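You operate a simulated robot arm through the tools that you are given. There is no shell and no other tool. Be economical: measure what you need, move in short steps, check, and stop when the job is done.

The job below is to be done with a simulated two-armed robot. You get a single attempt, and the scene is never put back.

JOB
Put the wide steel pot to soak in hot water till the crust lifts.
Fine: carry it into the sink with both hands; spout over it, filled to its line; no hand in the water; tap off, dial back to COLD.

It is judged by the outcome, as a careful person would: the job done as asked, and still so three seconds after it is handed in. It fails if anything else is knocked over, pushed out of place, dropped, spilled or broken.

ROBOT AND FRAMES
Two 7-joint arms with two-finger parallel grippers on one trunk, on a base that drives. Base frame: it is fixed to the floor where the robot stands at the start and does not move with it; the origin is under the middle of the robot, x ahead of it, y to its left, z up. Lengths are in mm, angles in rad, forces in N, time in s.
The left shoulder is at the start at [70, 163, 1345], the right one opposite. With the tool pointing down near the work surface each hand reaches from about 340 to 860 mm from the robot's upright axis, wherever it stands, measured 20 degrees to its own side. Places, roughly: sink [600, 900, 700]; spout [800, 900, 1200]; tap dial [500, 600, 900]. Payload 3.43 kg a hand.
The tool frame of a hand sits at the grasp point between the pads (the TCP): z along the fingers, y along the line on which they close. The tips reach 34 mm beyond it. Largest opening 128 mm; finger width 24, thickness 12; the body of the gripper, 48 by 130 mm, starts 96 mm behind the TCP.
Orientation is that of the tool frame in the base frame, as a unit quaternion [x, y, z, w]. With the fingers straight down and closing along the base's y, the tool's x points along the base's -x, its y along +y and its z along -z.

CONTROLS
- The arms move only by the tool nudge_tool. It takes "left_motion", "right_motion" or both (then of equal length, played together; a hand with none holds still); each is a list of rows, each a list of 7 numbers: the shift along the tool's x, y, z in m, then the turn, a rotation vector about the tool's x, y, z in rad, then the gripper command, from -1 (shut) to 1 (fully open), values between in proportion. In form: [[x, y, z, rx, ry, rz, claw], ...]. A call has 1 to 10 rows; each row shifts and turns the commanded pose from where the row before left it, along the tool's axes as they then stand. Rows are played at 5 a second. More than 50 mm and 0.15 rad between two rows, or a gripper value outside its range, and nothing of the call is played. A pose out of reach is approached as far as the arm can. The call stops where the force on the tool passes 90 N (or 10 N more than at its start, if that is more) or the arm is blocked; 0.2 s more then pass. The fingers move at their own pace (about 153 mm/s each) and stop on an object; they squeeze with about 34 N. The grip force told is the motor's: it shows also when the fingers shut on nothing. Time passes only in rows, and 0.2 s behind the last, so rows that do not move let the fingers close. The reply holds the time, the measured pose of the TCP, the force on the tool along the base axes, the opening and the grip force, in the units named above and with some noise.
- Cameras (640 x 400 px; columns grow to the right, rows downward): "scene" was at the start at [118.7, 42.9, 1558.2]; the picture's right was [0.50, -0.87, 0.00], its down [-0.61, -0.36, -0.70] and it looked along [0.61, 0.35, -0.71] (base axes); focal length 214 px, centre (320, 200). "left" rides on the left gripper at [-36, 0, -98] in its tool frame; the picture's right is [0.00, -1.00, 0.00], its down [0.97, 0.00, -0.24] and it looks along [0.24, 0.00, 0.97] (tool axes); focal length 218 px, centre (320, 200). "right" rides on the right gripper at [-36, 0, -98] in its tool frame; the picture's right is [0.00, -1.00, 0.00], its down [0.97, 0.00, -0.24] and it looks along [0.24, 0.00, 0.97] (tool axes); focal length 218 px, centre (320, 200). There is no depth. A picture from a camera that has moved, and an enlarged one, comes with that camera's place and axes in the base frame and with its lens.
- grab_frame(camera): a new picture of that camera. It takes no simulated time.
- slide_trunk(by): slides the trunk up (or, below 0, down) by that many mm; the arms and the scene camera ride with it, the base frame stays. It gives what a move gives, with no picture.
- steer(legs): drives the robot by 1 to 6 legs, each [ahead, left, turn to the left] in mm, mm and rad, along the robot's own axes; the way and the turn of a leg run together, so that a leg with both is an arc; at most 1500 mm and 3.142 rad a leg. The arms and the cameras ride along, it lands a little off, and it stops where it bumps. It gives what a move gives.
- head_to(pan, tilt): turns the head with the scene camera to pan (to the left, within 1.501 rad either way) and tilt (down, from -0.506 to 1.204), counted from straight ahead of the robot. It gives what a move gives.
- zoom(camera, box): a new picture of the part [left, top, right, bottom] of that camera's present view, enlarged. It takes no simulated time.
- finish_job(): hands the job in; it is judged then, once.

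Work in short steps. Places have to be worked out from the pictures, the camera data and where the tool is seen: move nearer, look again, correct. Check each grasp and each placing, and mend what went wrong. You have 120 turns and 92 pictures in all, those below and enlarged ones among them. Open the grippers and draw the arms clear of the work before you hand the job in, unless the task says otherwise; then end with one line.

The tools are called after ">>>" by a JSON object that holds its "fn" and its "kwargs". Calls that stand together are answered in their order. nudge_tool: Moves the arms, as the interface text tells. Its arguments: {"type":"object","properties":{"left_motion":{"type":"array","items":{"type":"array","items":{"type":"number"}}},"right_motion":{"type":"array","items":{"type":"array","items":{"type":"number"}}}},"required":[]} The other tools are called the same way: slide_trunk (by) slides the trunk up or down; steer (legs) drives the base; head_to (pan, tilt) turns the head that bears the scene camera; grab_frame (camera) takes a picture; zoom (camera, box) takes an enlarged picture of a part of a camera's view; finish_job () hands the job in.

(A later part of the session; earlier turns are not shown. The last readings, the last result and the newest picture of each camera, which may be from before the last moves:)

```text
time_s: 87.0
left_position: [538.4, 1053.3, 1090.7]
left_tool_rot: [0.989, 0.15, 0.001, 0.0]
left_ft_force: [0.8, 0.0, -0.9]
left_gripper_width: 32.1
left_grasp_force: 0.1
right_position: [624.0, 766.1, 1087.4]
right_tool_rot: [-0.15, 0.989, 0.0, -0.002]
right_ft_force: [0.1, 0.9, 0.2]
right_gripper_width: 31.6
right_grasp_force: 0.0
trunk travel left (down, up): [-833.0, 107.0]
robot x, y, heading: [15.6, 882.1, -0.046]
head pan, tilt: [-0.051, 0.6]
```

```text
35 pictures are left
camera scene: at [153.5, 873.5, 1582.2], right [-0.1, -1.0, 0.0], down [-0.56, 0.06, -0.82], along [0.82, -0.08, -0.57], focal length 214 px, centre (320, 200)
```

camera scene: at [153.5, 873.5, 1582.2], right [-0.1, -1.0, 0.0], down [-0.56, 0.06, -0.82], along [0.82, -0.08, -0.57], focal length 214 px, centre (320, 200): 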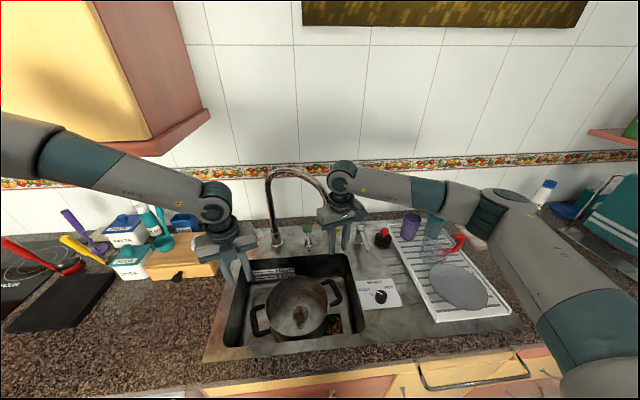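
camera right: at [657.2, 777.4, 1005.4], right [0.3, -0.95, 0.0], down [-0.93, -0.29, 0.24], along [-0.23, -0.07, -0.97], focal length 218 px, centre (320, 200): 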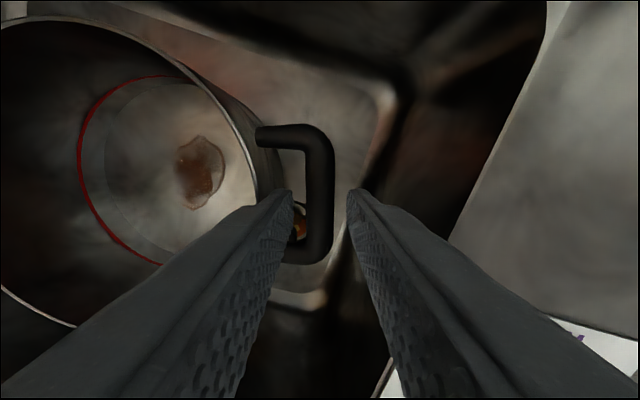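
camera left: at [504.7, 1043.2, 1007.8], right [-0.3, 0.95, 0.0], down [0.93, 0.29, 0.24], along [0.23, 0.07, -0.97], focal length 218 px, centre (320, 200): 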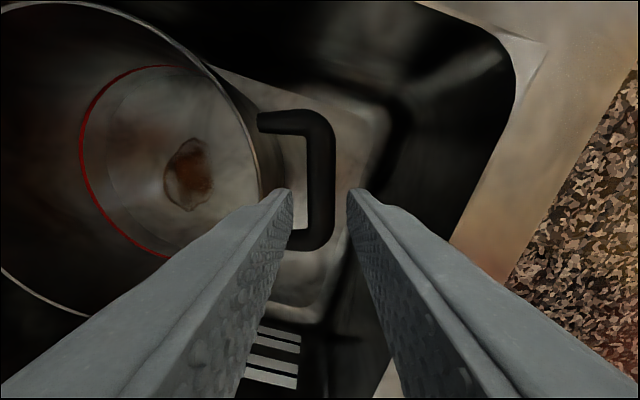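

I'll draw both hands back toward the robot and up, clear of the spout, and look again.

>>> {"fn": "nudge_tool", "kwargs": {"left_motion": [[-0.035, 0, -0.02, 0, 0, 0, -0.5], [-0.035, 0, -0.02, 0, 0, 0, -0.5], [-0.035, 0, -0.02, 0, 0, 0, -0.5], [-0.035, 0, -0.02, 0, 0, 0, -0.5], [-0.035, 0, -0.02, 0, 0, 0, -0.5]], "right_motion": [[0.04, 0, -0.015, 0, 0, 0, -0.5], [0.04, 0, -0.015, 0, 0, 0, -0.5], [0.04, -0.02, -0.015, 0, 0, 0, -0.5], [0.03, -0.03, -0.015, 0, 0, 0, -0.5], [0.03, -0.03, -0.015, 0, 0, 0, -0.5]]}}

>>> {"fn": "grab_frame", "kwargs": {"camera": "scene"}}

>>> {"fn": "zoom", "kwargs": {"camera": "scene", "box": [220, 140, 440, 300]}}

```text
time_s: 88.2
left_position: [376.4, 996.8, 1192.4]
left_tool_rot: [0.989, 0.151, 0.001, 0.0]
left_ft_force: [0.3, -0.6, 0.1]
left_gripper_width: 32.1
left_grasp_force: 0.0
left hand out of reach, approached as far as the arm can: row 5
right_position: [473.2, 636.8, 1163.4]
right_tool_rot: [-0.151, 0.989, 0.001, 0.0]
right_ft_force: [0.5, -0.5, 0.0]
right_gripper_width: 32.2
right_grasp_force: 0.1
trunk travel left (down, up): [-833.0, 107.0]
robot x, y, heading: [14.5, 881.7, -0.048]
head pan, tilt: [-0.051, 0.6]
```

```text
34 pictures are left
camera scene: at [151.5, 871.0, 1582.5], right [-0.1, -1.0, 0.0], down [-0.56, 0.06, -0.83], along [0.82, -0.08, -0.56], focal length 214 px, centre (320, 200)
```

scene: 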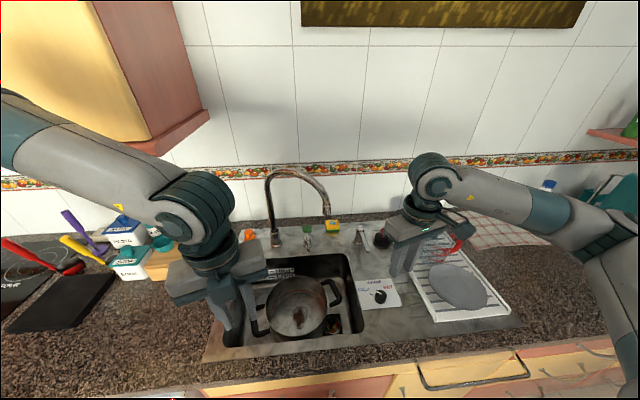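

```text
2.50 times, centred on (330, 220) of scene
camera zoom: at [151.5, 871.0, 1582.5], right [-0.1, -1.0, 0.0], down [-0.56, 0.06, -0.83], along [0.82, -0.08, -0.56], focal length 536 px, centre (295, 150)
```

zoom: 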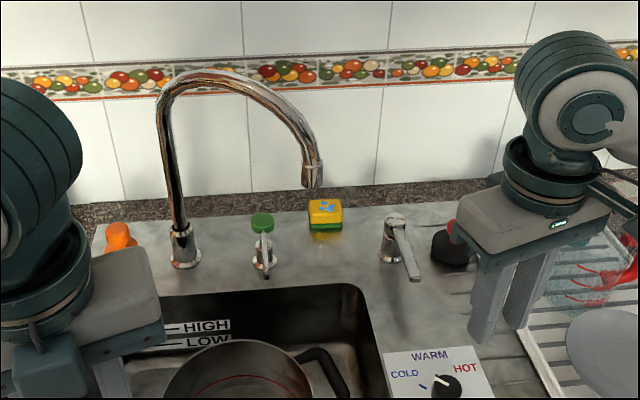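

The spout base is near (814, 993), its tip near (708, 794, 1148) and its arch top near z 1275. A 42° turn clockwise puts the tip at about (602, 917), right over the pot. I'll bring the right hand, closed, high over and behind the arch so I can push it toward the robot from behind.

>>> {"fn": "nudge_tool", "kwargs": {"right_motion": [[0, 0, -0.04, 0, 0, 0, -1], [0, 0, -0.04, 0, 0, 0, -1], [0, 0, -0.04, 0, 0, 0, -1], [0, 0, -0.04, 0, 0, 0, -1], [0, 0, -0.04, 0, 0, 0, -1]]}}

>>> {"fn": "nudge_tool", "kwargs": {"right_motion": [[-0.0396, 0.0107, 0, 0, 0, 0, -1], [-0.0396, 0.0107, 0, 0, 0, 0, -1], [-0.0396, 0.0107, 0, 0, 0, 0, -1], [-0.0396, 0.0107, 0, 0, 0, 0, -1], [-0.0396, 0.0107, 0, 0, 0, 0, -1], [-0.0396, 0.0107, 0, 0, 0, 0, -1], [-0.0396, 0.0107, 0, 0, 0, 0, -1], [-0.0396, 0.0107, 0, 0, 0, 0, -1], [-0.0396, 0.0107, 0, 0, 0, 0, -1]]}}

>>> {"fn": "grab_frame", "kwargs": {"camera": "scene"}}

>>> {"fn": "grab_frame", "kwargs": {"camera": "right"}}

```text
time_s: 89.4
left_position: [376.5, 998.2, 1193.6]
left_tool_rot: [0.989, 0.15, 0.001, 0.001]
left_ft_force: [-0.3, -0.4, 0.4]
left_gripper_width: 32.2
left_grasp_force: 0.0
right_position: [473.8, 636.6, 1362.9]
right_tool_rot: [-0.15, 0.989, 0.0, -0.001]
right_ft_force: [0.3, 0.6, 0.0]
right_gripper_width: 0.0
right_grasp_force: 32.9
trunk travel left (down, up): [-833.0, 107.0]
robot x, y, heading: [18.0, 886.0, -0.05]
head pan, tilt: [-0.051, 0.6]
```

```text
time_s: 91.4
left_position: [375.6, 1004.9, 1191.8]
left_tool_rot: [0.988, 0.152, 0.0, 0.002]
left_ft_force: [-0.8, -0.3, -0.1]
left_gripper_width: 31.9
left_grasp_force: 0.0
right_position: [776.7, 837.6, 1361.2]
right_tool_rot: [-0.153, 0.988, -0.003, 0.001]
right_ft_force: [-0.4, 1.6, 0.6]
right_gripper_width: 0.1
right_grasp_force: 33.3
right hand out of reach, approached as far as the arm can: row 9
trunk travel left (down, up): [-833.0, 107.0]
robot x, y, heading: [17.1, 884.1, -0.05]
head pan, tilt: [-0.051, 0.6]
```

```text
32 pictures are left
camera scene: at [152.8, 879.6, 1582.4], right [-0.1, -1.0, 0.0], down [-0.56, 0.05, -0.83], along [0.82, -0.08, -0.56], focal length 214 px, centre (320, 200)
```

scene: 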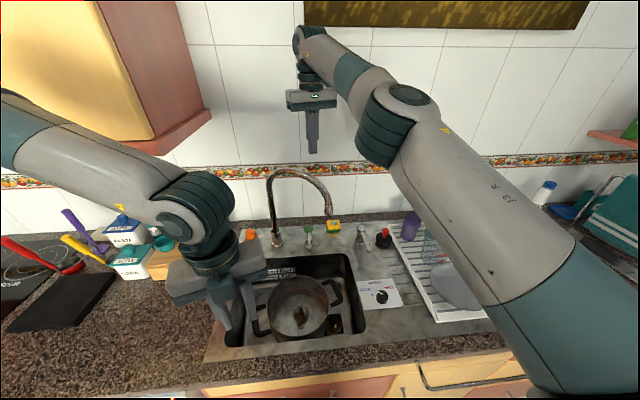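

```text
31 pictures are left
camera right: at [808.8, 847.7, 1460.1], right [0.3, -0.95, 0.01], down [-0.93, -0.29, 0.24], along [-0.23, -0.08, -0.97], focal length 218 px, centre (320, 200)
```

right: 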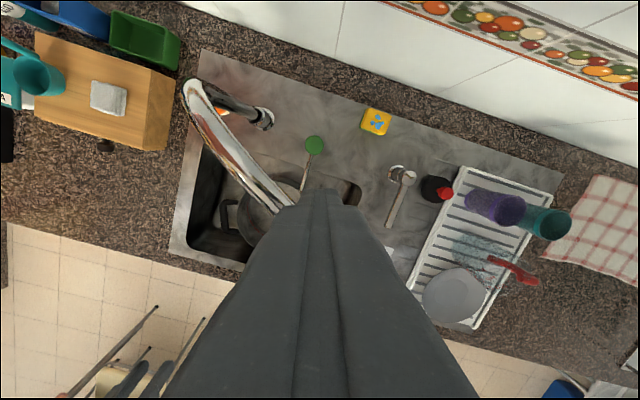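

The closed fingers are behind the arch, 150 mm out from its base with about 40 mm lateral offset. I'll lower the tips to z about 1240, below the arch top, and begin the push.

>>> {"fn": "nudge_tool", "kwargs": {"right_motion": [[0, 0, 0.022, 0, 0, 0, -1], [0, 0, 0.022, 0, 0, 0, -1], [0, 0, 0.022, 0, 0, 0, -1], [0, 0, 0.022, 0, 0, 0, -1]]}}

>>> {"fn": "nudge_tool", "kwargs": {"right_motion": [[0.0179, 0.0133, 0, 0, 0, 0, -1], [0.0163, 0.015, 0, 0, 0, 0, -1], [0, 0, 0, 0, 0, 0, -1]]}}

>>> {"fn": "zoom", "kwargs": {"camera": "scene", "box": [220, 80, 420, 260]}}

```text
time_s: 92.4
left_position: [377.7, 997.8, 1191.7]
left_tool_rot: [0.989, 0.15, 0.0, 0.0]
left_ft_force: [0.4, 0.0, -0.5]
left_gripper_width: 31.9
left_grasp_force: 0.0
right_position: [777.8, 828.8, 1274.1]
right_tool_rot: [-0.151, 0.989, 0.001, -0.002]
right_ft_force: [0.3, -0.9, 0.0]
right_gripper_width: 0.2
right_grasp_force: 33.5
trunk travel left (down, up): [-833.0, 107.0]
robot x, y, heading: [18.4, 882.0, -0.052]
head pan, tilt: [-0.051, 0.6]
```

```text
time_s: 93.2
left_position: [378.0, 998.3, 1193.0]
left_tool_rot: [0.989, 0.15, 0.0, 0.001]
left_ft_force: [0.3, -0.4, -0.2]
left_gripper_width: 32.0
left_grasp_force: 0.2
right_position: [734.4, 846.1, 1272.5]
right_tool_rot: [-0.151, 0.989, -0.001, -0.002]
right_ft_force: [0.7, 0.6, 0.5]
right_gripper_width: 0.2
right_grasp_force: 33.4
trunk travel left (down, up): [-833.0, 107.0]
robot x, y, heading: [16.9, 884.3, -0.049]
head pan, tilt: [-0.051, 0.6]
```

```text
2.22 times, centred on (320, 170) of scene
camera zoom: at [153.7, 874.0, 1582.3], right [-0.1, -0.99, 0.0], down [-0.56, 0.06, -0.82], along [0.82, -0.08, -0.57], focal length 477 px, centre (320, 267)
```

zoom: 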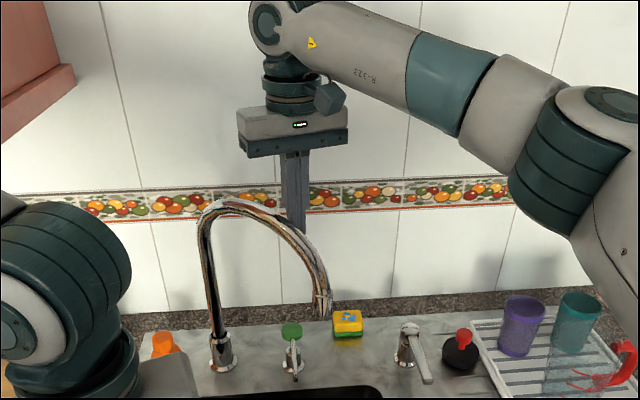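

The spout has turned about 10°. I'll lower the fingers a little for a surer contact and push the rest of the arc.

>>> {"fn": "nudge_tool", "kwargs": {"right_motion": [[0.0155, 0.0191, 0.006, 0, 0, 0, -1], [0.0121, 0.0199, 0.004, 0, 0, 0, -1], [0.0095, 0.0213, 0, 0, 0, 0, -1], [0, 0, 0, 0, 0, 0, -1]]}}

>>> {"fn": "grab_frame", "kwargs": {"camera": "scene"}}

>>> {"fn": "grab_frame", "kwargs": {"camera": "right"}}

```text
time_s: 94.2
left_position: [377.1, 997.5, 1192.9]
left_tool_rot: [0.989, 0.15, -0.001, 0.0]
left_ft_force: [-0.4, -0.2, 0.5]
left_gripper_width: 32.2
left_grasp_force: 0.1
right_position: [681.3, 892.7, 1263.4]
right_tool_rot: [-0.151, 0.988, 0.001, -0.001]
right_ft_force: [0.0, -0.4, 0.0]
right_gripper_width: 0.2
right_grasp_force: 32.9
trunk travel left (down, up): [-833.0, 107.0]
robot x, y, heading: [15.0, 882.6, -0.048]
head pan, tilt: [-0.051, 0.6]
```

```text
29 pictures are left
camera scene: at [153.5, 872.9, 1582.3], right [-0.1, -0.99, 0.0], down [-0.56, 0.06, -0.82], along [0.82, -0.08, -0.57], focal length 214 px, centre (320, 200)
```

scene: 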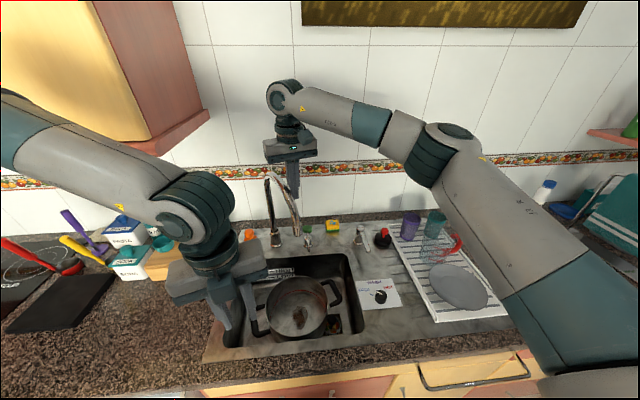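

```text
28 pictures are left
camera right: at [714.8, 903.1, 1361.2], right [0.3, -0.95, 0.0], down [-0.93, -0.29, 0.24], along [-0.23, -0.07, -0.97], focal length 218 px, centre (320, 200)
```

right: 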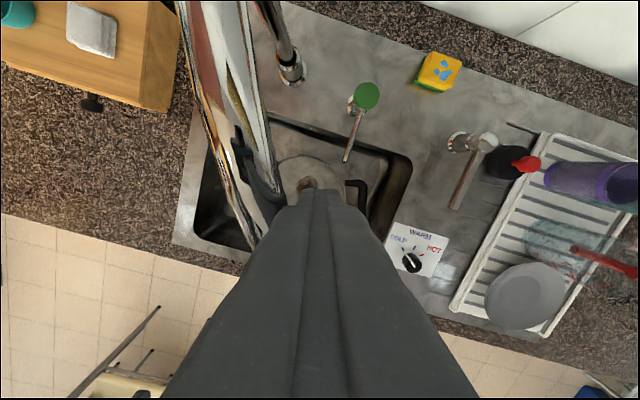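

The nozzle is now at about (620, 893), some 40 mm from the pot's centre. One more short push, then I'll back off and raise the hand.

>>> {"fn": "nudge_tool", "kwargs": {"right_motion": [[0.005, 0.0185, 0, 0, 0, 0, -1], [0, 0, 0, 0, 0, 0, -1], [-0.006, -0.03, 0, 0, 0, 0, -1], [0, -0.02, -0.03, 0, 0, 0, -1], [0, 0, -0.04, 0, 0, 0, -1], [0.01, -0.04, -0.02, 0, 0, 0, -1], [0.02, -0.04, 0, 0, 0, 0, -1], [0.02, -0.04, 0, 0, 0, 0, -1]]}}

>>> {"fn": "zoom", "kwargs": {"camera": "scene", "box": [210, 140, 430, 350]}}

```text
time_s: 96.0
left_position: [376.4, 998.4, 1192.5]
left_tool_rot: [0.989, 0.15, 0.001, -0.001]
left_ft_force: [-0.3, 0.4, 0.1]
left_gripper_width: 32.0
left_grasp_force: 0.1
right_position: [678.6, 731.2, 1353.0]
right_tool_rot: [-0.151, 0.988, 0.0, -0.001]
right_ft_force: [0.1, 0.4, -0.3]
right_gripper_width: 0.0
right_grasp_force: 32.9
trunk travel left (down, up): [-833.0, 107.0]
robot x, y, heading: [11.6, 883.7, -0.049]
head pan, tilt: [-0.051, 0.6]
```

```text
1.90 times, centred on (320, 245) of scene
camera zoom: at [152.5, 871.9, 1582.4], right [-0.1, -1.0, 0.0], down [-0.56, 0.06, -0.83], along [0.82, -0.08, -0.56], focal length 408 px, centre (320, 114)
```

zoom: 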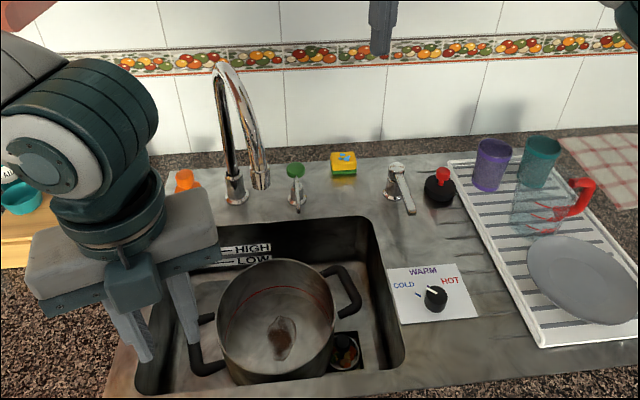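

The nozzle is at about (607, 918), right over the pot. Next I'll bring the right hand above the dial, near (530, 628).

>>> {"fn": "nudge_tool", "kwargs": {"right_motion": [[0.0246, -0.0077, 0.0361, 0, 0, 0, -0.22], [0.0246, -0.0077, 0.0361, 0, 0, 0, -0.22], [0.0246, -0.0077, 0.0361, 0, 0, 0, -0.22], [0.0246, -0.0077, 0.0361, 0, 0, 0, -0.22], [0.0246, -0.0077, 0.0361, 0, 0, 0, -0.22], [0.0246, -0.0077, 0.0361, 0, 0, 0, -0.22], [0.0246, -0.0077, 0.0361, 0, 0, 0, -0.22]]}}

>>> {"fn": "nudge_tool", "kwargs": {"right_motion": [[0, 0, 0, 0, 0, -0.13, -0.22], [0, 0, 0, 0, 0, -0.13, -0.22], [0, 0, 0, 0, 0, -0.13, -0.22], [0, 0, 0, 0, 0, -0.13, -0.22], [0, 0, 0, 0, 0, 0, -0.22]]}}

>>> {"fn": "grab_frame", "kwargs": {"camera": "right"}}

```text
time_s: 97.6
left_position: [376.8, 997.6, 1193.2]
left_tool_rot: [0.989, 0.151, 0.001, 0.001]
left_ft_force: [-0.3, 0.0, -0.2]
left_gripper_width: 31.9
left_grasp_force: 0.0
right_position: [530.8, 630.3, 1101.5]
right_tool_rot: [-0.15, 0.989, 0.001, 0.0]
right_ft_force: [-0.3, 0.7, -0.1]
right_gripper_width: 50.0
right_grasp_force: 0.1
trunk travel left (down, up): [-833.0, 107.0]
robot x, y, heading: [16.8, 879.9, -0.046]
head pan, tilt: [-0.051, 0.6]
```

```text
time_s: 98.8
left_position: [377.4, 998.9, 1192.9]
left_tool_rot: [0.989, 0.149, 0.0, 0.0]
left_ft_force: [0.8, -0.3, 0.0]
left_gripper_width: 32.0
left_grasp_force: 0.1
right_position: [531.1, 631.1, 1102.4]
right_tool_rot: [-0.4, 0.916, 0.0, -0.001]
right_ft_force: [0.3, -0.1, 0.5]
right_gripper_width: 49.8
right_grasp_force: 0.1
trunk travel left (down, up): [-833.0, 107.0]
robot x, y, heading: [14.7, 878.5, -0.052]
head pan, tilt: [-0.051, 0.6]
```

```text
26 pictures are left
camera right: at [555.0, 656.8, 1199.7], right [0.73, -0.68, 0.0], down [-0.66, -0.71, 0.24], along [-0.16, -0.18, -0.97], focal length 218 px, centre (320, 200)
```

right: 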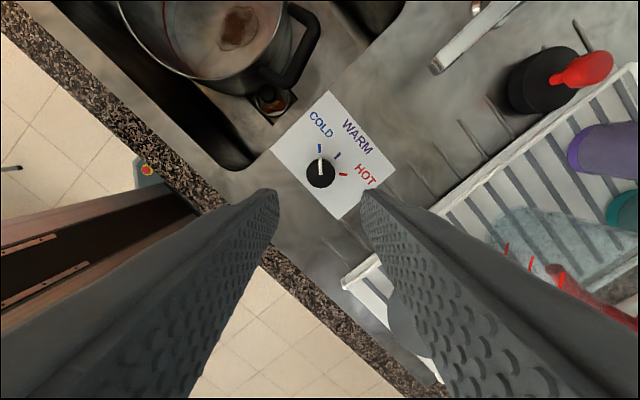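

The knob is centred under the gripper at about (533, 631), pointing at COLD, with HOT about 90° clockwise. I'll descend.

>>> {"fn": "nudge_tool", "kwargs": {"right_motion": [[-0.002, 0, 0.04, 0, 0, 0, -0.22], [0, 0, 0.04, 0, 0, 0, -0.22], [0, 0, 0.04, 0, 0, 0, -0.22], [0, 0, 0.02, 0, 0, 0, -0.22], [0, 0, 0.012, 0, 0, 0, -0.22]]}}

>>> {"fn": "grab_frame", "kwargs": {"camera": "right"}}

```text
time_s: 100.0
left_position: [377.9, 999.3, 1192.6]
left_tool_rot: [0.989, 0.149, 0.0, 0.002]
left_ft_force: [-0.1, 1.1, -0.1]
left_gripper_width: 32.2
left_grasp_force: 0.0
right_position: [532.0, 632.6, 947.4]
right_tool_rot: [-0.399, 0.917, 0.0, -0.001]
right_ft_force: [-1.0, 0.1, -0.4]
right_gripper_width: 49.8
right_grasp_force: 0.1
trunk travel left (down, up): [-833.0, 107.0]
robot x, y, heading: [12.7, 883.3, -0.054]
head pan, tilt: [-0.051, 0.6]
```

```text
25 pictures are left
camera right: at [556.3, 658.0, 1046.3], right [0.73, -0.68, 0.0], down [-0.66, -0.71, 0.24], along [-0.17, -0.18, -0.97], focal length 218 px, centre (320, 200)
```

right: 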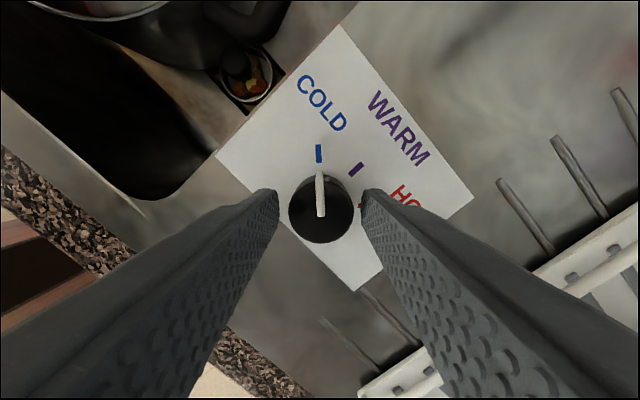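

The knob is well centred. I'll lower 7 mm more, close on it and turn it clockwise in steps.

>>> {"fn": "nudge_tool", "kwargs": {"right_motion": [[0, 0, 0.007, 0, 0, 0, -0.22], [0, 0, 0, 0, 0, 0, -1], [0, 0, 0, 0, 0, 0, -1], [0, 0, 0, 0, 0, 0, -1]]}}

>>> {"fn": "nudge_tool", "kwargs": {"right_motion": [[0, 0, 0, 0, 0, 0.14, -1], [0, 0, 0, 0, 0, 0.14, -1], [0, 0, 0, 0, 0, 0.14, -1], [0, 0, 0, 0, 0, 0.14, -1], [0, 0, 0, 0, 0, 0.14, -1], [0, 0, 0, 0, 0, 0.14, -1], [0, 0, 0, 0, 0, 0.14, -1], [0, 0, 0, 0, 0, 0.14, -1], [0, 0, 0, 0, 0, 0, -1]]}}

>>> {"fn": "grab_frame", "kwargs": {"camera": "right"}}

```text
time_s: 101.0
left_position: [377.5, 998.6, 1192.8]
left_tool_rot: [0.989, 0.149, 0.001, 0.001]
left_ft_force: [-0.1, -0.7, 0.3]
left_gripper_width: 32.1
left_grasp_force: 0.1
right_position: [534.6, 632.4, 942.3]
right_tool_rot: [-0.399, 0.917, 0.0, -0.001]
right_ft_force: [2.6, -3.3, 4.6]
right_gripper_width: 35.3
right_grasp_force: 45.0
trunk travel left (down, up): [-833.0, 107.0]
robot x, y, heading: [17.1, 880.0, -0.045]
head pan, tilt: [-0.051, 0.6]
```

```text
time_s: 103.0
left_position: [377.6, 998.3, 1192.3]
left_tool_rot: [0.989, 0.15, 0.001, 0.001]
left_ft_force: [-0.7, 0.3, 0.0]
left_gripper_width: 32.1
left_grasp_force: 0.1
right_position: [533.5, 633.2, 941.7]
right_tool_rot: [0.149, 0.989, -0.001, -0.001]
right_ft_force: [5.9, -0.1, 3.4]
right_gripper_width: 35.5
right_grasp_force: 45.3
trunk travel left (down, up): [-833.0, 107.0]
robot x, y, heading: [15.1, 882.8, -0.048]
head pan, tilt: [-0.051, 0.6]
```

```text
24 pictures are left
camera right: at [566.5, 621.3, 1040.2], right [-0.29, -0.96, 0.0], down [-0.93, 0.29, 0.24], along [-0.23, 0.07, -0.97], focal length 218 px, centre (320, 200)
```

right: 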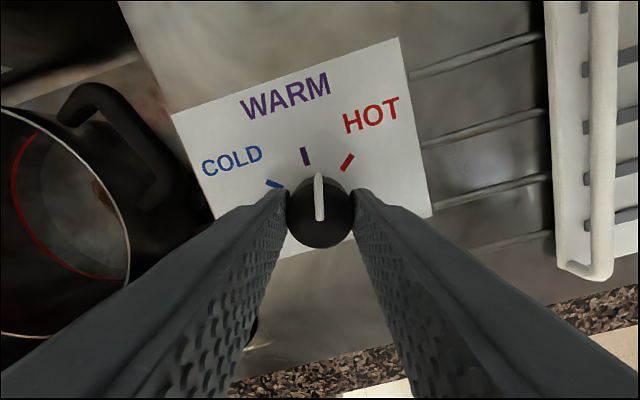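

The knob follows; HOT is about 27° further on. I'll turn 0.47 rad more.

>>> {"fn": "nudge_tool", "kwargs": {"right_motion": [[0, 0, 0, 0, 0, 0.12, -1], [0, 0, 0, 0, 0, 0.12, -1], [0, 0, 0, 0, 0, 0.12, -1], [0, 0, 0, 0, 0, 0.11, -1], [0, 0, 0, 0, 0, 0, -1]]}}

>>> {"fn": "grab_frame", "kwargs": {"camera": "right"}}

```text
time_s: 104.2
left_position: [378.4, 998.9, 1192.1]
left_tool_rot: [0.989, 0.151, 0.0, 0.002]
left_ft_force: [-0.8, 0.0, 0.1]
left_gripper_width: 31.9
left_grasp_force: 0.0
right_position: [533.1, 633.9, 942.9]
right_tool_rot: [0.376, 0.927, -0.001, -0.001]
right_ft_force: [8.0, 3.2, 3.9]
right_gripper_width: 35.3
right_grasp_force: 45.2
trunk travel left (down, up): [-833.0, 107.0]
robot x, y, heading: [16.4, 883.0, -0.049]
head pan, tilt: [-0.051, 0.6]
```

```text
23 pictures are left
camera right: at [558.2, 607.1, 1040.2], right [-0.7, -0.72, 0.0], down [-0.7, 0.68, 0.24], along [-0.17, 0.17, -0.97], focal length 218 px, centre (320, 200)
```

right: 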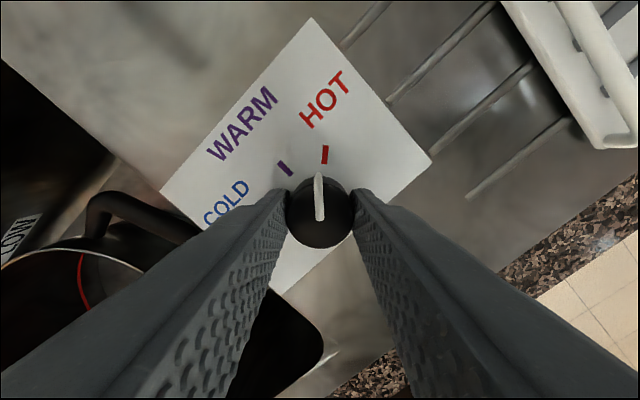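

The pointer is within about 5° of HOT. I'll turn it the last bit, release and raise.

>>> {"fn": "nudge_tool", "kwargs": {"right_motion": [[0, 0, 0, 0, 0, 0.08, -1], [0, 0, 0, 0, 0, 0, -1], [0, 0, 0, 0, 0, 0, -0.3], [0, 0, 0, 0, 0, 0, -0.3], [0, 0, -0.04, 0, 0, 0, -0.3], [0, 0, -0.04, 0, 0, 0, -0.3], [0, 0, -0.04, 0, 0, 0, -0.3]]}}

>>> {"fn": "grab_frame", "kwargs": {"camera": "right"}}

```text
time_s: 105.8
left_position: [377.9, 998.8, 1192.2]
left_tool_rot: [0.989, 0.149, -0.001, 0.001]
left_ft_force: [0.3, -0.1, 0.0]
left_gripper_width: 32.2
left_grasp_force: 0.1
right_position: [533.7, 631.4, 1062.8]
right_tool_rot: [0.411, 0.912, -0.001, 0.0]
right_ft_force: [0.0, -0.6, -0.2]
right_gripper_width: 45.0
right_grasp_force: 0.0
trunk travel left (down, up): [-833.0, 107.0]
robot x, y, heading: [17.7, 883.2, -0.05]
head pan, tilt: [-0.051, 0.6]
```

```text
22 pictures are left
camera right: at [555.6, 604.8, 1160.8], right [-0.75, -0.66, 0.0], down [-0.64, 0.73, 0.24], along [-0.16, 0.18, -0.97], focal length 218 px, centre (320, 200)
```

right: 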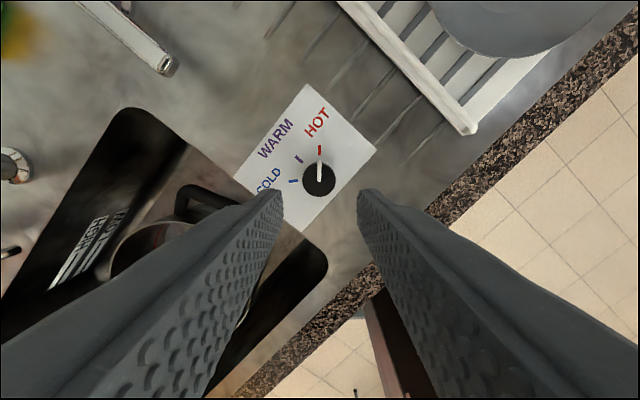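

The dial now points to HOT. The tap lever's end is near (694, 636, 962) and its post near (787, 648). I'll take a closer look before working it.

>>> {"fn": "zoom", "kwargs": {"camera": "scene", "box": [330, 200, 410, 260]}}

```text
6.67 times, centred on (370, 230) of scene
camera zoom: at [153.4, 873.8, 1582.2], right [-0.1, -0.99, 0.0], down [-0.56, 0.06, -0.82], along [0.82, -0.08, -0.57], focal length 1430 px, centre (-13, 0)
```

zoom: 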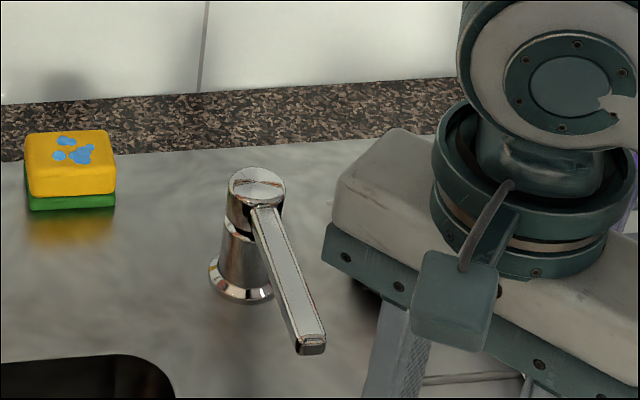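

The lever is a flat bar sloping slightly down from a capped post. I'll turn the gripper square to it and bring it above the lever's end.

>>> {"fn": "nudge_tool", "kwargs": {"right_motion": [[0, 0, -0.005, 0, 0, -0.14, -0.22], [0, 0, -0.005, 0, 0, -0.14, -0.22], [0, 0, -0.005, 0, 0, -0.14, -0.22], [0, 0, -0.005, 0, 0, -0.14, -0.22], [0, 0, 0, 0, 0, -0.14, -0.22], [0, 0, 0, 0, 0, -0.14, -0.22], [0, 0, 0, 0, 0, -0.137, -0.22]]}}

>>> {"fn": "nudge_tool", "kwargs": {"right_motion": [[-0.034, -0.003, 0, 0, 0, 0, -0.22], [-0.034, -0.003, 0, 0, 0, 0, -0.22], [-0.034, -0.003, 0, 0, 0, 0, -0.22], [-0.034, -0.003, 0, 0, 0, 0, -0.22], [-0.033, -0.004, 0, 0, 0, 0, -0.22], [0, 0, 0, 0, 0, 0, -0.22]]}}

>>> {"fn": "grab_frame", "kwargs": {"camera": "right"}}

```text
time_s: 107.4
left_position: [378.3, 999.5, 1192.5]
left_tool_rot: [0.989, 0.15, 0.0, 0.0]
left_ft_force: [0.6, 0.2, 0.6]
left_gripper_width: 32.0
left_grasp_force: 0.1
right_position: [532.2, 632.5, 1082.6]
right_tool_rot: [-0.066, 0.998, 0.0, -0.001]
right_ft_force: [-0.3, -0.5, 0.5]
right_gripper_width: 49.9
right_grasp_force: 0.1
trunk travel left (down, up): [-833.0, 107.0]
robot x, y, heading: [19.9, 881.4, -0.051]
head pan, tilt: [-0.051, 0.6]
```

```text
time_s: 108.8
left_position: [377.3, 998.9, 1193.7]
left_tool_rot: [0.989, 0.15, 0.001, 0.001]
left_ft_force: [-0.6, -1.0, 0.0]
left_gripper_width: 31.8
left_grasp_force: 0.1
right_position: [702.9, 637.0, 1082.4]
right_tool_rot: [-0.064, 0.998, 0.0, -0.001]
right_ft_force: [0.6, -0.3, 0.2]
right_gripper_width: 50.1
right_grasp_force: 0.1
trunk travel left (down, up): [-833.0, 107.0]
robot x, y, heading: [17.1, 882.5, -0.05]
head pan, tilt: [-0.051, 0.6]
```

```text
20 pictures are left
camera right: at [737.2, 642.0, 1180.5], right [0.13, -0.99, 0.0], down [-0.96, -0.13, 0.24], along [-0.24, -0.03, -0.97], focal length 218 px, centre (320, 200)
```

right: 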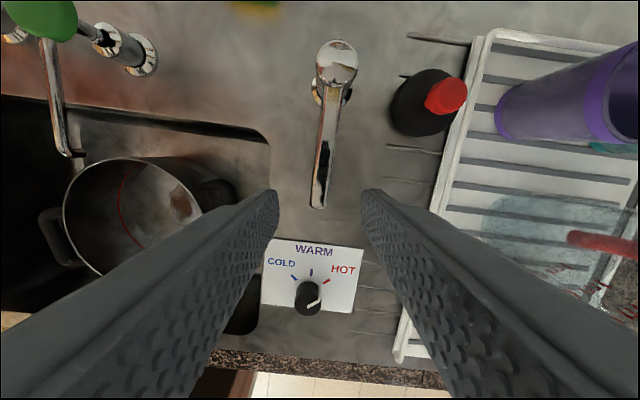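

The lever end is centred between the fingers. I'll lower to it, close, and then see which way it gives.

>>> {"fn": "nudge_tool", "kwargs": {"right_motion": [[0, 0, 0.03, 0, 0, 0, -0.22], [0, 0, 0.03, 0, 0, 0, -0.22], [0, 0, 0.03, 0, 0, 0, -0.22], [0, 0, 0.025, 0, 0, 0, -0.22], [0, 0, 0, 0, 0, 0, -1], [0, 0, 0, 0, 0, 0, -1], [0, 0, 0, 0, 0, 0, -1]]}}

>>> {"fn": "zoom", "kwargs": {"camera": "scene", "box": [330, 190, 430, 260]}}

```text
time_s: 110.4
left_position: [378.1, 995.9, 1192.5]
left_tool_rot: [0.989, 0.149, -0.001, 0.0]
left_ft_force: [0.0, 0.2, 0.9]
left_gripper_width: 32.5
left_grasp_force: 0.0
right_position: [704.0, 634.1, 966.5]
right_tool_rot: [-0.062, 0.998, -0.001, -0.001]
right_ft_force: [3.0, -14.7, 0.8]
right_gripper_width: 20.2
right_grasp_force: 45.2
trunk travel left (down, up): [-833.0, 107.0]
robot x, y, heading: [14.0, 883.8, -0.05]
head pan, tilt: [-0.051, 0.6]
```

```text
5.71 times, centred on (380, 225) of scene
camera zoom: at [153.9, 870.5, 1582.3], right [-0.1, -0.99, 0.0], down [-0.56, 0.06, -0.82], along [0.82, -0.08, -0.57], focal length 1226 px, centre (-23, 57)
```

zoom: 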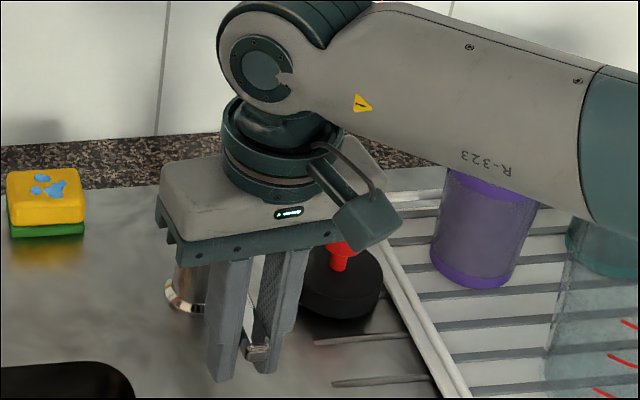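

The lever is held (20 mm wide) and resists sideways, so it likely lifts. I'll try raising 12 mm and read the force.

>>> {"fn": "nudge_tool", "kwargs": {"right_motion": [[0, 0, -0.006, 0, 0, 0, -1], [0, 0, -0.006, 0, 0, 0, -1], [0, 0, 0, 0, 0, 0, -1]]}}

>>> {"fn": "grab_frame", "kwargs": {"camera": "scene"}}

```text
time_s: 111.2
left_position: [381.0, 996.8, 1191.1]
left_tool_rot: [0.989, 0.149, -0.001, 0.0]
left_ft_force: [-0.2, 0.1, 0.8]
left_gripper_width: 32.0
left_grasp_force: 0.1
right_position: [702.6, 634.4, 975.1]
right_tool_rot: [-0.065, 0.998, 0.001, -0.004]
right_ft_force: [-3.0, -12.4, -29.9]
right_gripper_width: 20.5
right_grasp_force: 45.4
trunk travel left (down, up): [-833.0, 107.0]
robot x, y, heading: [17.4, 882.0, -0.049]
head pan, tilt: [-0.051, 0.6]
```

```text
18 pictures are left
camera scene: at [157.2, 869.6, 1581.8], right [-0.1, -0.99, 0.0], down [-0.56, 0.06, -0.82], along [0.82, -0.08, -0.57], focal length 214 px, centre (320, 200)
```

scene: 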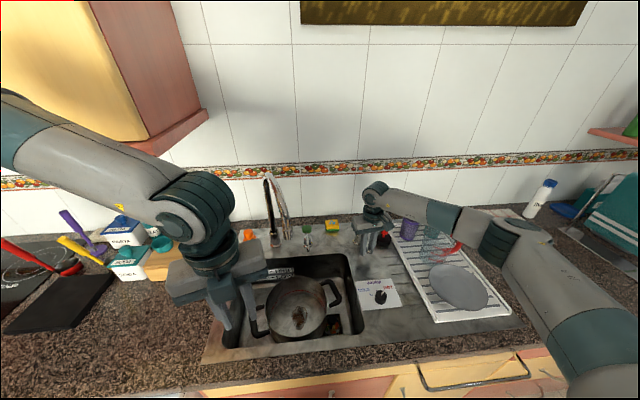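

Lifting met about 30 N for 9 mm. I'll zoom to see whether the lever itself moved.

>>> {"fn": "zoom", "kwargs": {"camera": "scene", "box": [330, 190, 430, 260]}}

```text
5.71 times, centred on (380, 225) of scene
camera zoom: at [157.2, 869.6, 1581.8], right [-0.1, -0.99, 0.0], down [-0.56, 0.06, -0.82], along [0.82, -0.08, -0.57], focal length 1226 px, centre (-23, 57)
```

zoom: 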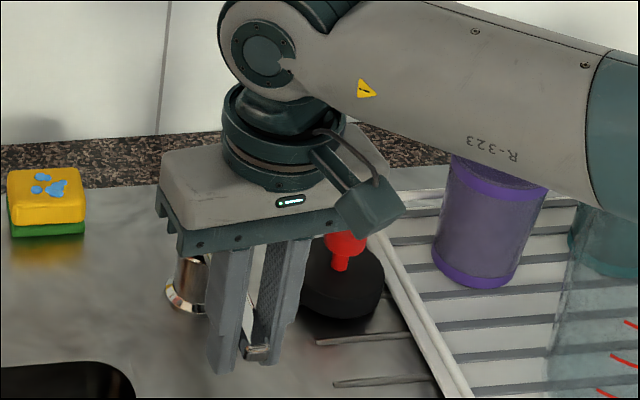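

The lever's end did not move; the fingers slid along it. So it must swivel about the post. I'll lower back and try a small turn to the left (+y).

>>> {"fn": "nudge_tool", "kwargs": {"right_motion": [[0, 0, 0.009, 0, 0, 0, -1], [0, 0.005, 0, 0, 0, 0.05, -1], [0, 0.005, 0, 0, 0, 0.05, -1], [0, 0, 0, 0, 0, 0, -1]]}}

```text
time_s: 112.2
left_position: [375.8, 994.0, 1194.3]
left_tool_rot: [0.989, 0.149, 0.002, -0.001]
left_ft_force: [0.5, 0.7, 0.2]
left_gripper_width: 32.2
left_grasp_force: 0.1
right_position: [703.2, 637.5, 971.5]
right_tool_rot: [-0.01, 1.0, -0.001, 0.002]
right_ft_force: [10.8, -43.8, 27.7]
right_gripper_width: 18.6
right_grasp_force: 44.8
trunk travel left (down, up): [-833.0, 107.0]
robot x, y, heading: [15.9, 880.6, -0.054]
head pan, tilt: [-0.051, 0.6]
```

That way is a stop (44 N). I'll try the other way, to the right.

>>> {"fn": "nudge_tool", "kwargs": {"right_motion": [[0, -0.005, 0, 0, 0, -0.05, -1], [0, -0.005, 0, 0, 0, -0.05, -1], [0, -0.005, 0, 0, 0, -0.05, -1], [0, -0.005, 0, 0, 0, -0.05, -1], [0, -0.005, 0, 0, 0, -0.05, -1], [0, 0, 0, 0, 0, 0, -1]]}}

>>> {"fn": "grab_frame", "kwargs": {"camera": "scene"}}

```text
time_s: 113.6
left_position: [376.4, 997.6, 1193.2]
left_tool_rot: [0.989, 0.149, 0.001, -0.001]
left_ft_force: [0.1, -1.1, 0.1]
left_gripper_width: 32.1
left_grasp_force: 0.1
right_position: [701.8, 622.9, 969.1]
right_tool_rot: [-0.139, 0.99, 0.001, -0.002]
right_ft_force: [-6.5, -10.3, 7.5]
right_gripper_width: 21.3
right_grasp_force: 45.4
trunk travel left (down, up): [-833.0, 107.0]
robot x, y, heading: [18.6, 885.9, -0.053]
head pan, tilt: [-0.051, 0.6]
```

```text
16 pictures are left
camera scene: at [151.3, 872.0, 1582.4], right [-0.1, -0.99, 0.0], down [-0.56, 0.06, -0.83], along [0.82, -0.08, -0.56], focal length 214 px, centre (320, 200)
```

scene: 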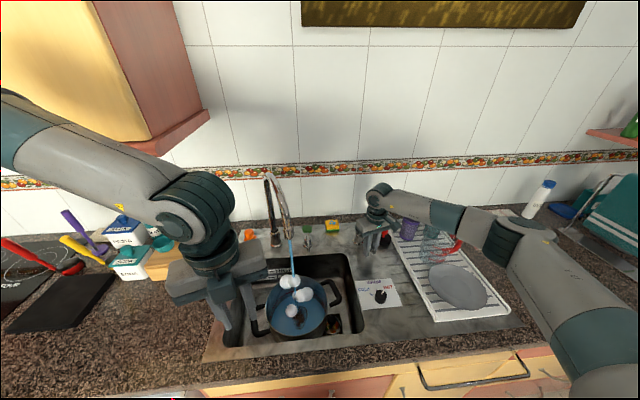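

Water is flowing into the pot with steam. I'll check the level against the line.

>>> {"fn": "zoom", "kwargs": {"camera": "scene", "box": [250, 225, 350, 345]}}

```text
3.33 times, centred on (300, 285) of scene
camera zoom: at [151.3, 872.0, 1582.4], right [-0.1, -0.99, 0.0], down [-0.56, 0.06, -0.83], along [0.82, -0.08, -0.56], focal length 715 px, centre (387, -83)
```

zoom: 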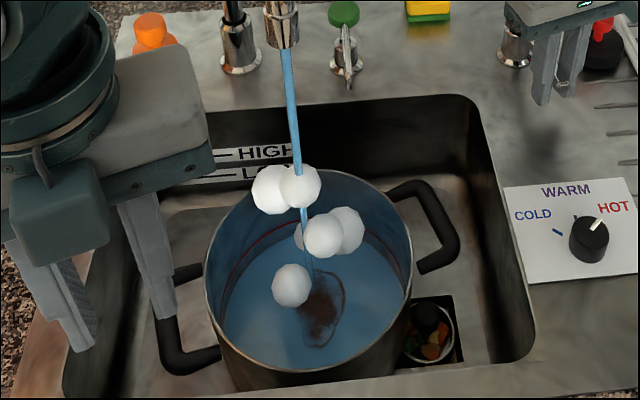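

The level is still a little under the red line. I'll wait briefly and check again.

>>> {"fn": "nudge_tool", "kwargs": {"right_motion": [[0, 0, 0, 0, 0, 0, -1], [0, 0, 0, 0, 0, 0, -1]]}}

>>> {"fn": "zoom", "kwargs": {"camera": "scene", "box": [270, 260, 330, 330]}}

```text
time_s: 114.2
left_position: [376.7, 997.1, 1192.8]
left_tool_rot: [0.989, 0.149, 0.0, 0.0]
left_ft_force: [-0.3, -0.7, -0.4]
left_gripper_width: 31.9
left_grasp_force: 0.0
right_position: [704.1, 621.0, 970.1]
right_tool_rot: [-0.138, 0.99, 0.001, -0.001]
right_ft_force: [-9.1, -11.3, 1.9]
right_gripper_width: 21.0
right_grasp_force: 44.8
trunk travel left (down, up): [-833.0, 107.0]
robot x, y, heading: [20.3, 884.1, -0.054]
head pan, tilt: [-0.051, 0.6]
```

```text
5.71 times, centred on (300, 295) of scene
camera zoom: at [151.5, 871.3, 1582.4], right [-0.1, -0.99, 0.0], down [-0.56, 0.06, -0.83], along [0.82, -0.08, -0.56], focal length 1226 px, centre (434, -343)
```

zoom: 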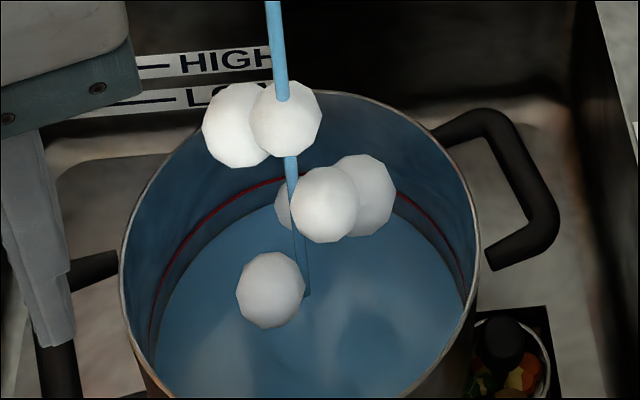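

The level is maybe 15–20 mm below the line and rising fast. I'll begin closing now and top up afterwards if needed.

>>> {"fn": "nudge_tool", "kwargs": {"right_motion": [[0, 0.006, 0, 0, 0, 0.055, -1], [0, 0.006, 0, 0, 0, 0.055, -1], [0, 0.004, 0, 0, 0, 0.04, -1]]}}

>>> {"fn": "zoom", "kwargs": {"camera": "scene", "box": [270, 260, 330, 330]}}

```text
time_s: 115.0
left_position: [377.8, 997.7, 1192.4]
left_tool_rot: [0.989, 0.15, 0.001, -0.001]
left_ft_force: [-0.6, 0.7, -0.1]
left_gripper_width: 31.8
left_grasp_force: 0.0
right_position: [702.3, 636.7, 970.1]
right_tool_rot: [-0.062, 0.998, 0.001, 0.0]
right_ft_force: [1.0, -14.5, 2.3]
right_gripper_width: 20.9
right_grasp_force: 45.1
trunk travel left (down, up): [-833.0, 107.0]
robot x, y, heading: [23.0, 883.6, -0.048]
head pan, tilt: [-0.051, 0.6]
```

```text
5.71 times, centred on (300, 295) of scene
camera zoom: at [153.5, 870.7, 1582.3], right [-0.1, -0.99, 0.0], down [-0.56, 0.06, -0.82], along [0.82, -0.08, -0.57], focal length 1226 px, centre (434, -343)
```

zoom: 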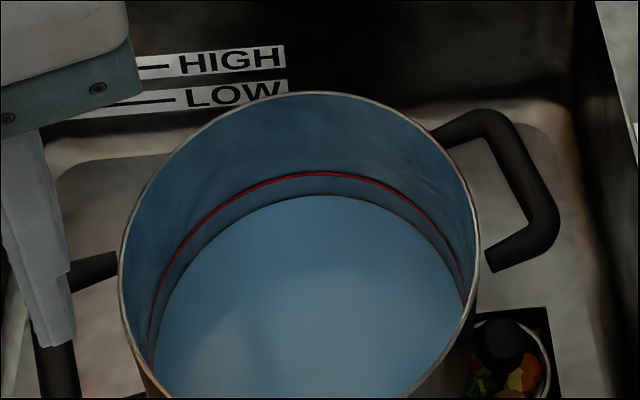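

The tap is off and the level is about 20 mm below the line. I'll give a short top-up pulse and measure again.

>>> {"fn": "nudge_tool", "kwargs": {"right_motion": [[0, -0.007, 0, 0, 0, -0.06, -1], [0, -0.007, 0, 0, 0, -0.06, -1], [0, 0.007, 0, 0, 0, 0.06, -1], [0, 0.007, 0, 0, 0, 0.06, -1], [0, 0.001, 0, 0, 0, 0, -1]]}}

>>> {"fn": "zoom", "kwargs": {"camera": "scene", "box": [270, 260, 330, 330]}}

```text
time_s: 116.2
left_position: [377.1, 997.8, 1192.0]
left_tool_rot: [0.989, 0.15, 0.0, 0.0]
left_ft_force: [-0.8, -0.7, 0.8]
left_gripper_width: 32.1
left_grasp_force: 0.0
right_position: [700.8, 636.3, 970.6]
right_tool_rot: [-0.062, 0.998, 0.001, 0.0]
right_ft_force: [8.6, -16.1, 4.9]
right_gripper_width: 21.0
right_grasp_force: 45.0
trunk travel left (down, up): [-833.0, 107.0]
robot x, y, heading: [18.8, 883.1, -0.054]
head pan, tilt: [-0.051, 0.6]
```

```text
5.71 times, centred on (300, 295) of scene
camera zoom: at [154.5, 870.6, 1582.3], right [-0.1, -0.99, 0.0], down [-0.56, 0.06, -0.82], along [0.82, -0.08, -0.57], focal length 1226 px, centre (434, -343)
```

zoom: 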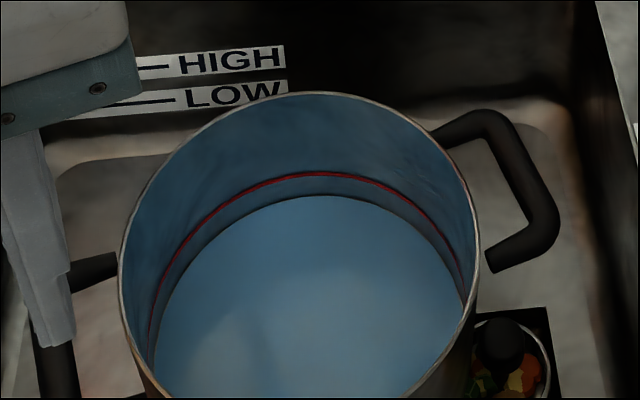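

That pulse didn't pass the opening point. I'll repeat it to the full earlier position with a short hold.

>>> {"fn": "nudge_tool", "kwargs": {"right_motion": [[0, -0.008, 0, 0, 0, -0.07, -1], [0, -0.008, 0, 0, 0, -0.07, -1], [0, 0, 0, 0, 0, 0, -1], [0, 0.008, 0, 0, 0, 0.07, -1], [0, 0.008, 0, 0, 0, 0.07, -1], [0, 0, 0, 0, 0, 0, -1]]}}

>>> {"fn": "zoom", "kwargs": {"camera": "scene", "box": [270, 260, 330, 330]}}

```text
time_s: 117.6
left_position: [378.1, 997.4, 1192.9]
left_tool_rot: [0.989, 0.15, -0.001, 0.001]
left_ft_force: [-0.2, 0.5, -0.1]
left_gripper_width: 31.8
left_grasp_force: 0.1
right_position: [700.7, 636.6, 970.2]
right_tool_rot: [-0.063, 0.998, -0.001, -0.001]
right_ft_force: [13.9, -13.5, 9.6]
right_gripper_width: 20.8
right_grasp_force: 45.0
trunk travel left (down, up): [-833.0, 107.0]
robot x, y, heading: [18.9, 883.2, -0.053]
head pan, tilt: [-0.051, 0.6]
```

```text
5.71 times, centred on (300, 295) of scene
camera zoom: at [155.2, 871.2, 1582.2], right [-0.1, -0.99, 0.0], down [-0.56, 0.06, -0.82], along [0.82, -0.08, -0.57], focal length 1226 px, centre (434, -343)
```

zoom: 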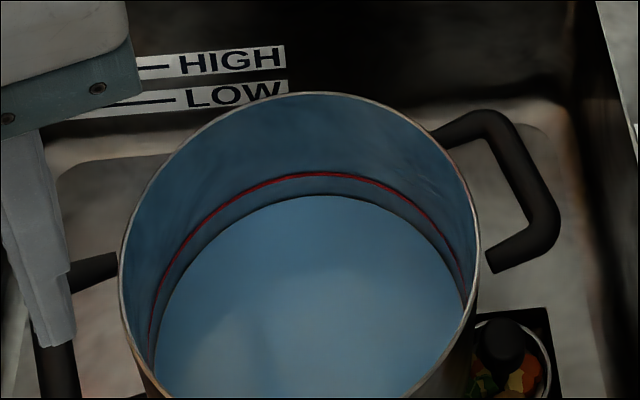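

There's still no flow at that travel; the earlier run went about 25 mm. I'll open a little further with a short hold, then close.

>>> {"fn": "nudge_tool", "kwargs": {"right_motion": [[0, -0.009, 0, 0, 0, -0.08, -1], [0, -0.009, 0, 0, 0, -0.08, -1], [0, -0.006, 0, 0, 0, -0.05, -1], [0, 0, 0, 0, 0, 0, -1], [0, 0.009, 0, 0, 0, 0.08, -1], [0, 0.009, 0, 0, 0, 0.08, -1], [0, 0.006, 0, 0, 0, 0.05, -1]]}}

>>> {"fn": "zoom", "kwargs": {"camera": "scene", "box": [270, 260, 330, 330]}}

```text
time_s: 119.2
left_position: [379.4, 997.8, 1191.6]
left_tool_rot: [0.989, 0.15, 0.0, 0.0]
left_ft_force: [-0.2, 0.0, -0.8]
left_gripper_width: 32.0
left_grasp_force: 0.0
right_position: [701.4, 636.7, 970.5]
right_tool_rot: [-0.063, 0.998, 0.0, 0.0]
right_ft_force: [24.0, -12.9, 11.7]
right_gripper_width: 20.8
right_grasp_force: 44.8
trunk travel left (down, up): [-833.0, 107.0]
robot x, y, heading: [17.7, 880.1, -0.046]
head pan, tilt: [-0.051, 0.6]
```

```text
5.71 times, centred on (300, 295) of scene
camera zoom: at [156.6, 871.5, 1582.1], right [-0.1, -0.99, 0.0], down [-0.56, 0.06, -0.82], along [0.82, -0.08, -0.57], focal length 1226 px, centre (434, -343)
```

zoom: 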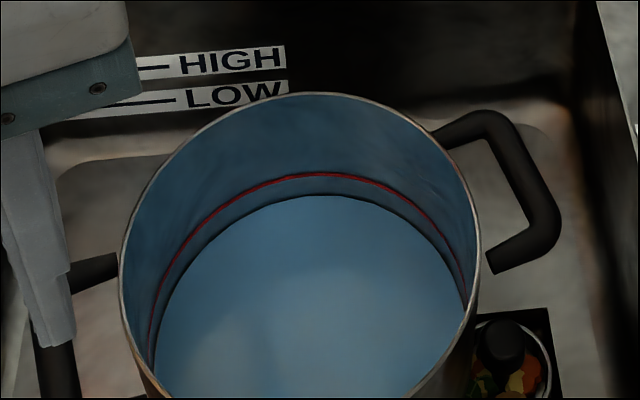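

There's no change. I'll open as the first time and stop there to watch the stream and the level.

>>> {"fn": "nudge_tool", "kwargs": {"right_motion": [[0.001, -0.009, 0, 0, 0, -0.07, -1], [0.001, -0.009, 0, 0, 0, -0.07, -1], [0.001, -0.008, 0, 0, 0, -0.06, -1]]}}

>>> {"fn": "zoom", "kwargs": {"camera": "scene", "box": [270, 260, 330, 330]}}

```text
time_s: 120.0
left_position: [379.7, 999.4, 1190.6]
left_tool_rot: [0.989, 0.15, -0.001, 0.0]
left_ft_force: [-0.8, 0.9, -0.3]
left_gripper_width: 31.9
left_grasp_force: 0.1
right_position: [702.8, 615.6, 970.4]
right_tool_rot: [-0.165, 0.986, 0.001, 0.0]
right_ft_force: [28.3, -4.5, 12.8]
right_gripper_width: 20.6
right_grasp_force: 45.1
trunk travel left (down, up): [-833.0, 107.0]
robot x, y, heading: [18.0, 884.9, -0.048]
head pan, tilt: [-0.051, 0.6]
```

```text
5.71 times, centred on (300, 295) of scene
camera zoom: at [156.8, 873.4, 1582.0], right [-0.1, -1.0, 0.0], down [-0.56, 0.06, -0.82], along [0.82, -0.08, -0.57], focal length 1226 px, centre (434, -343)
```

zoom: 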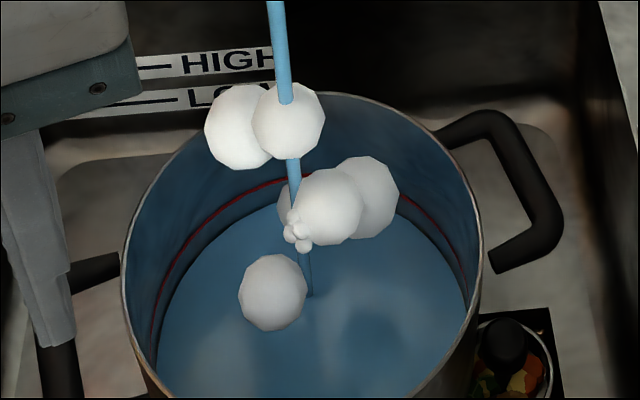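

It is flowing. I'll close now and measure the rise to get the rate.

>>> {"fn": "nudge_tool", "kwargs": {"right_motion": [[0, 0.009, 0, 0, 0, 0.07, -1], [0, 0.009, 0, 0, 0, 0.07, -1], [0, 0.006, 0, 0, 0, 0.06, -1]]}}

>>> {"fn": "zoom", "kwargs": {"camera": "scene", "box": [270, 260, 330, 330]}}

```text
time_s: 120.8
left_position: [381.8, 997.0, 1191.2]
left_tool_rot: [0.989, 0.149, -0.001, 0.0]
left_ft_force: [-0.5, 0.8, -0.4]
left_gripper_width: 32.1
left_grasp_force: 0.0
right_position: [695.8, 635.0, 968.1]
right_tool_rot: [-0.064, 0.998, 0.0, -0.003]
right_ft_force: [28.9, -10.2, 8.3]
right_gripper_width: 20.3
right_grasp_force: 44.4
trunk travel left (down, up): [-833.0, 107.0]
robot x, y, heading: [14.4, 884.0, -0.048]
head pan, tilt: [-0.051, 0.6]
```

```text
5.71 times, centred on (300, 295) of scene
camera zoom: at [157.7, 871.8, 1581.9], right [-0.1, -0.99, 0.0], down [-0.56, 0.06, -0.82], along [0.82, -0.08, -0.57], focal length 1226 px, centre (434, -343)
```

zoom: 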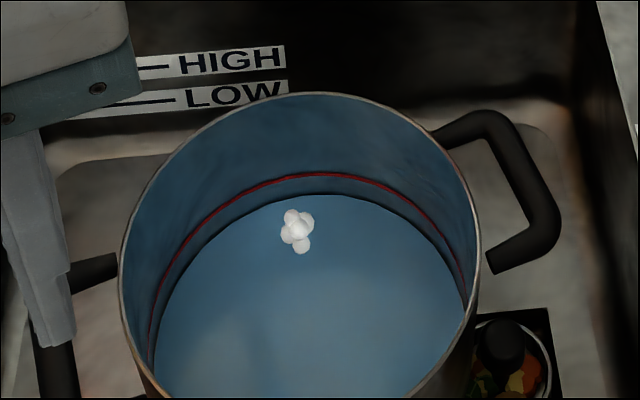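

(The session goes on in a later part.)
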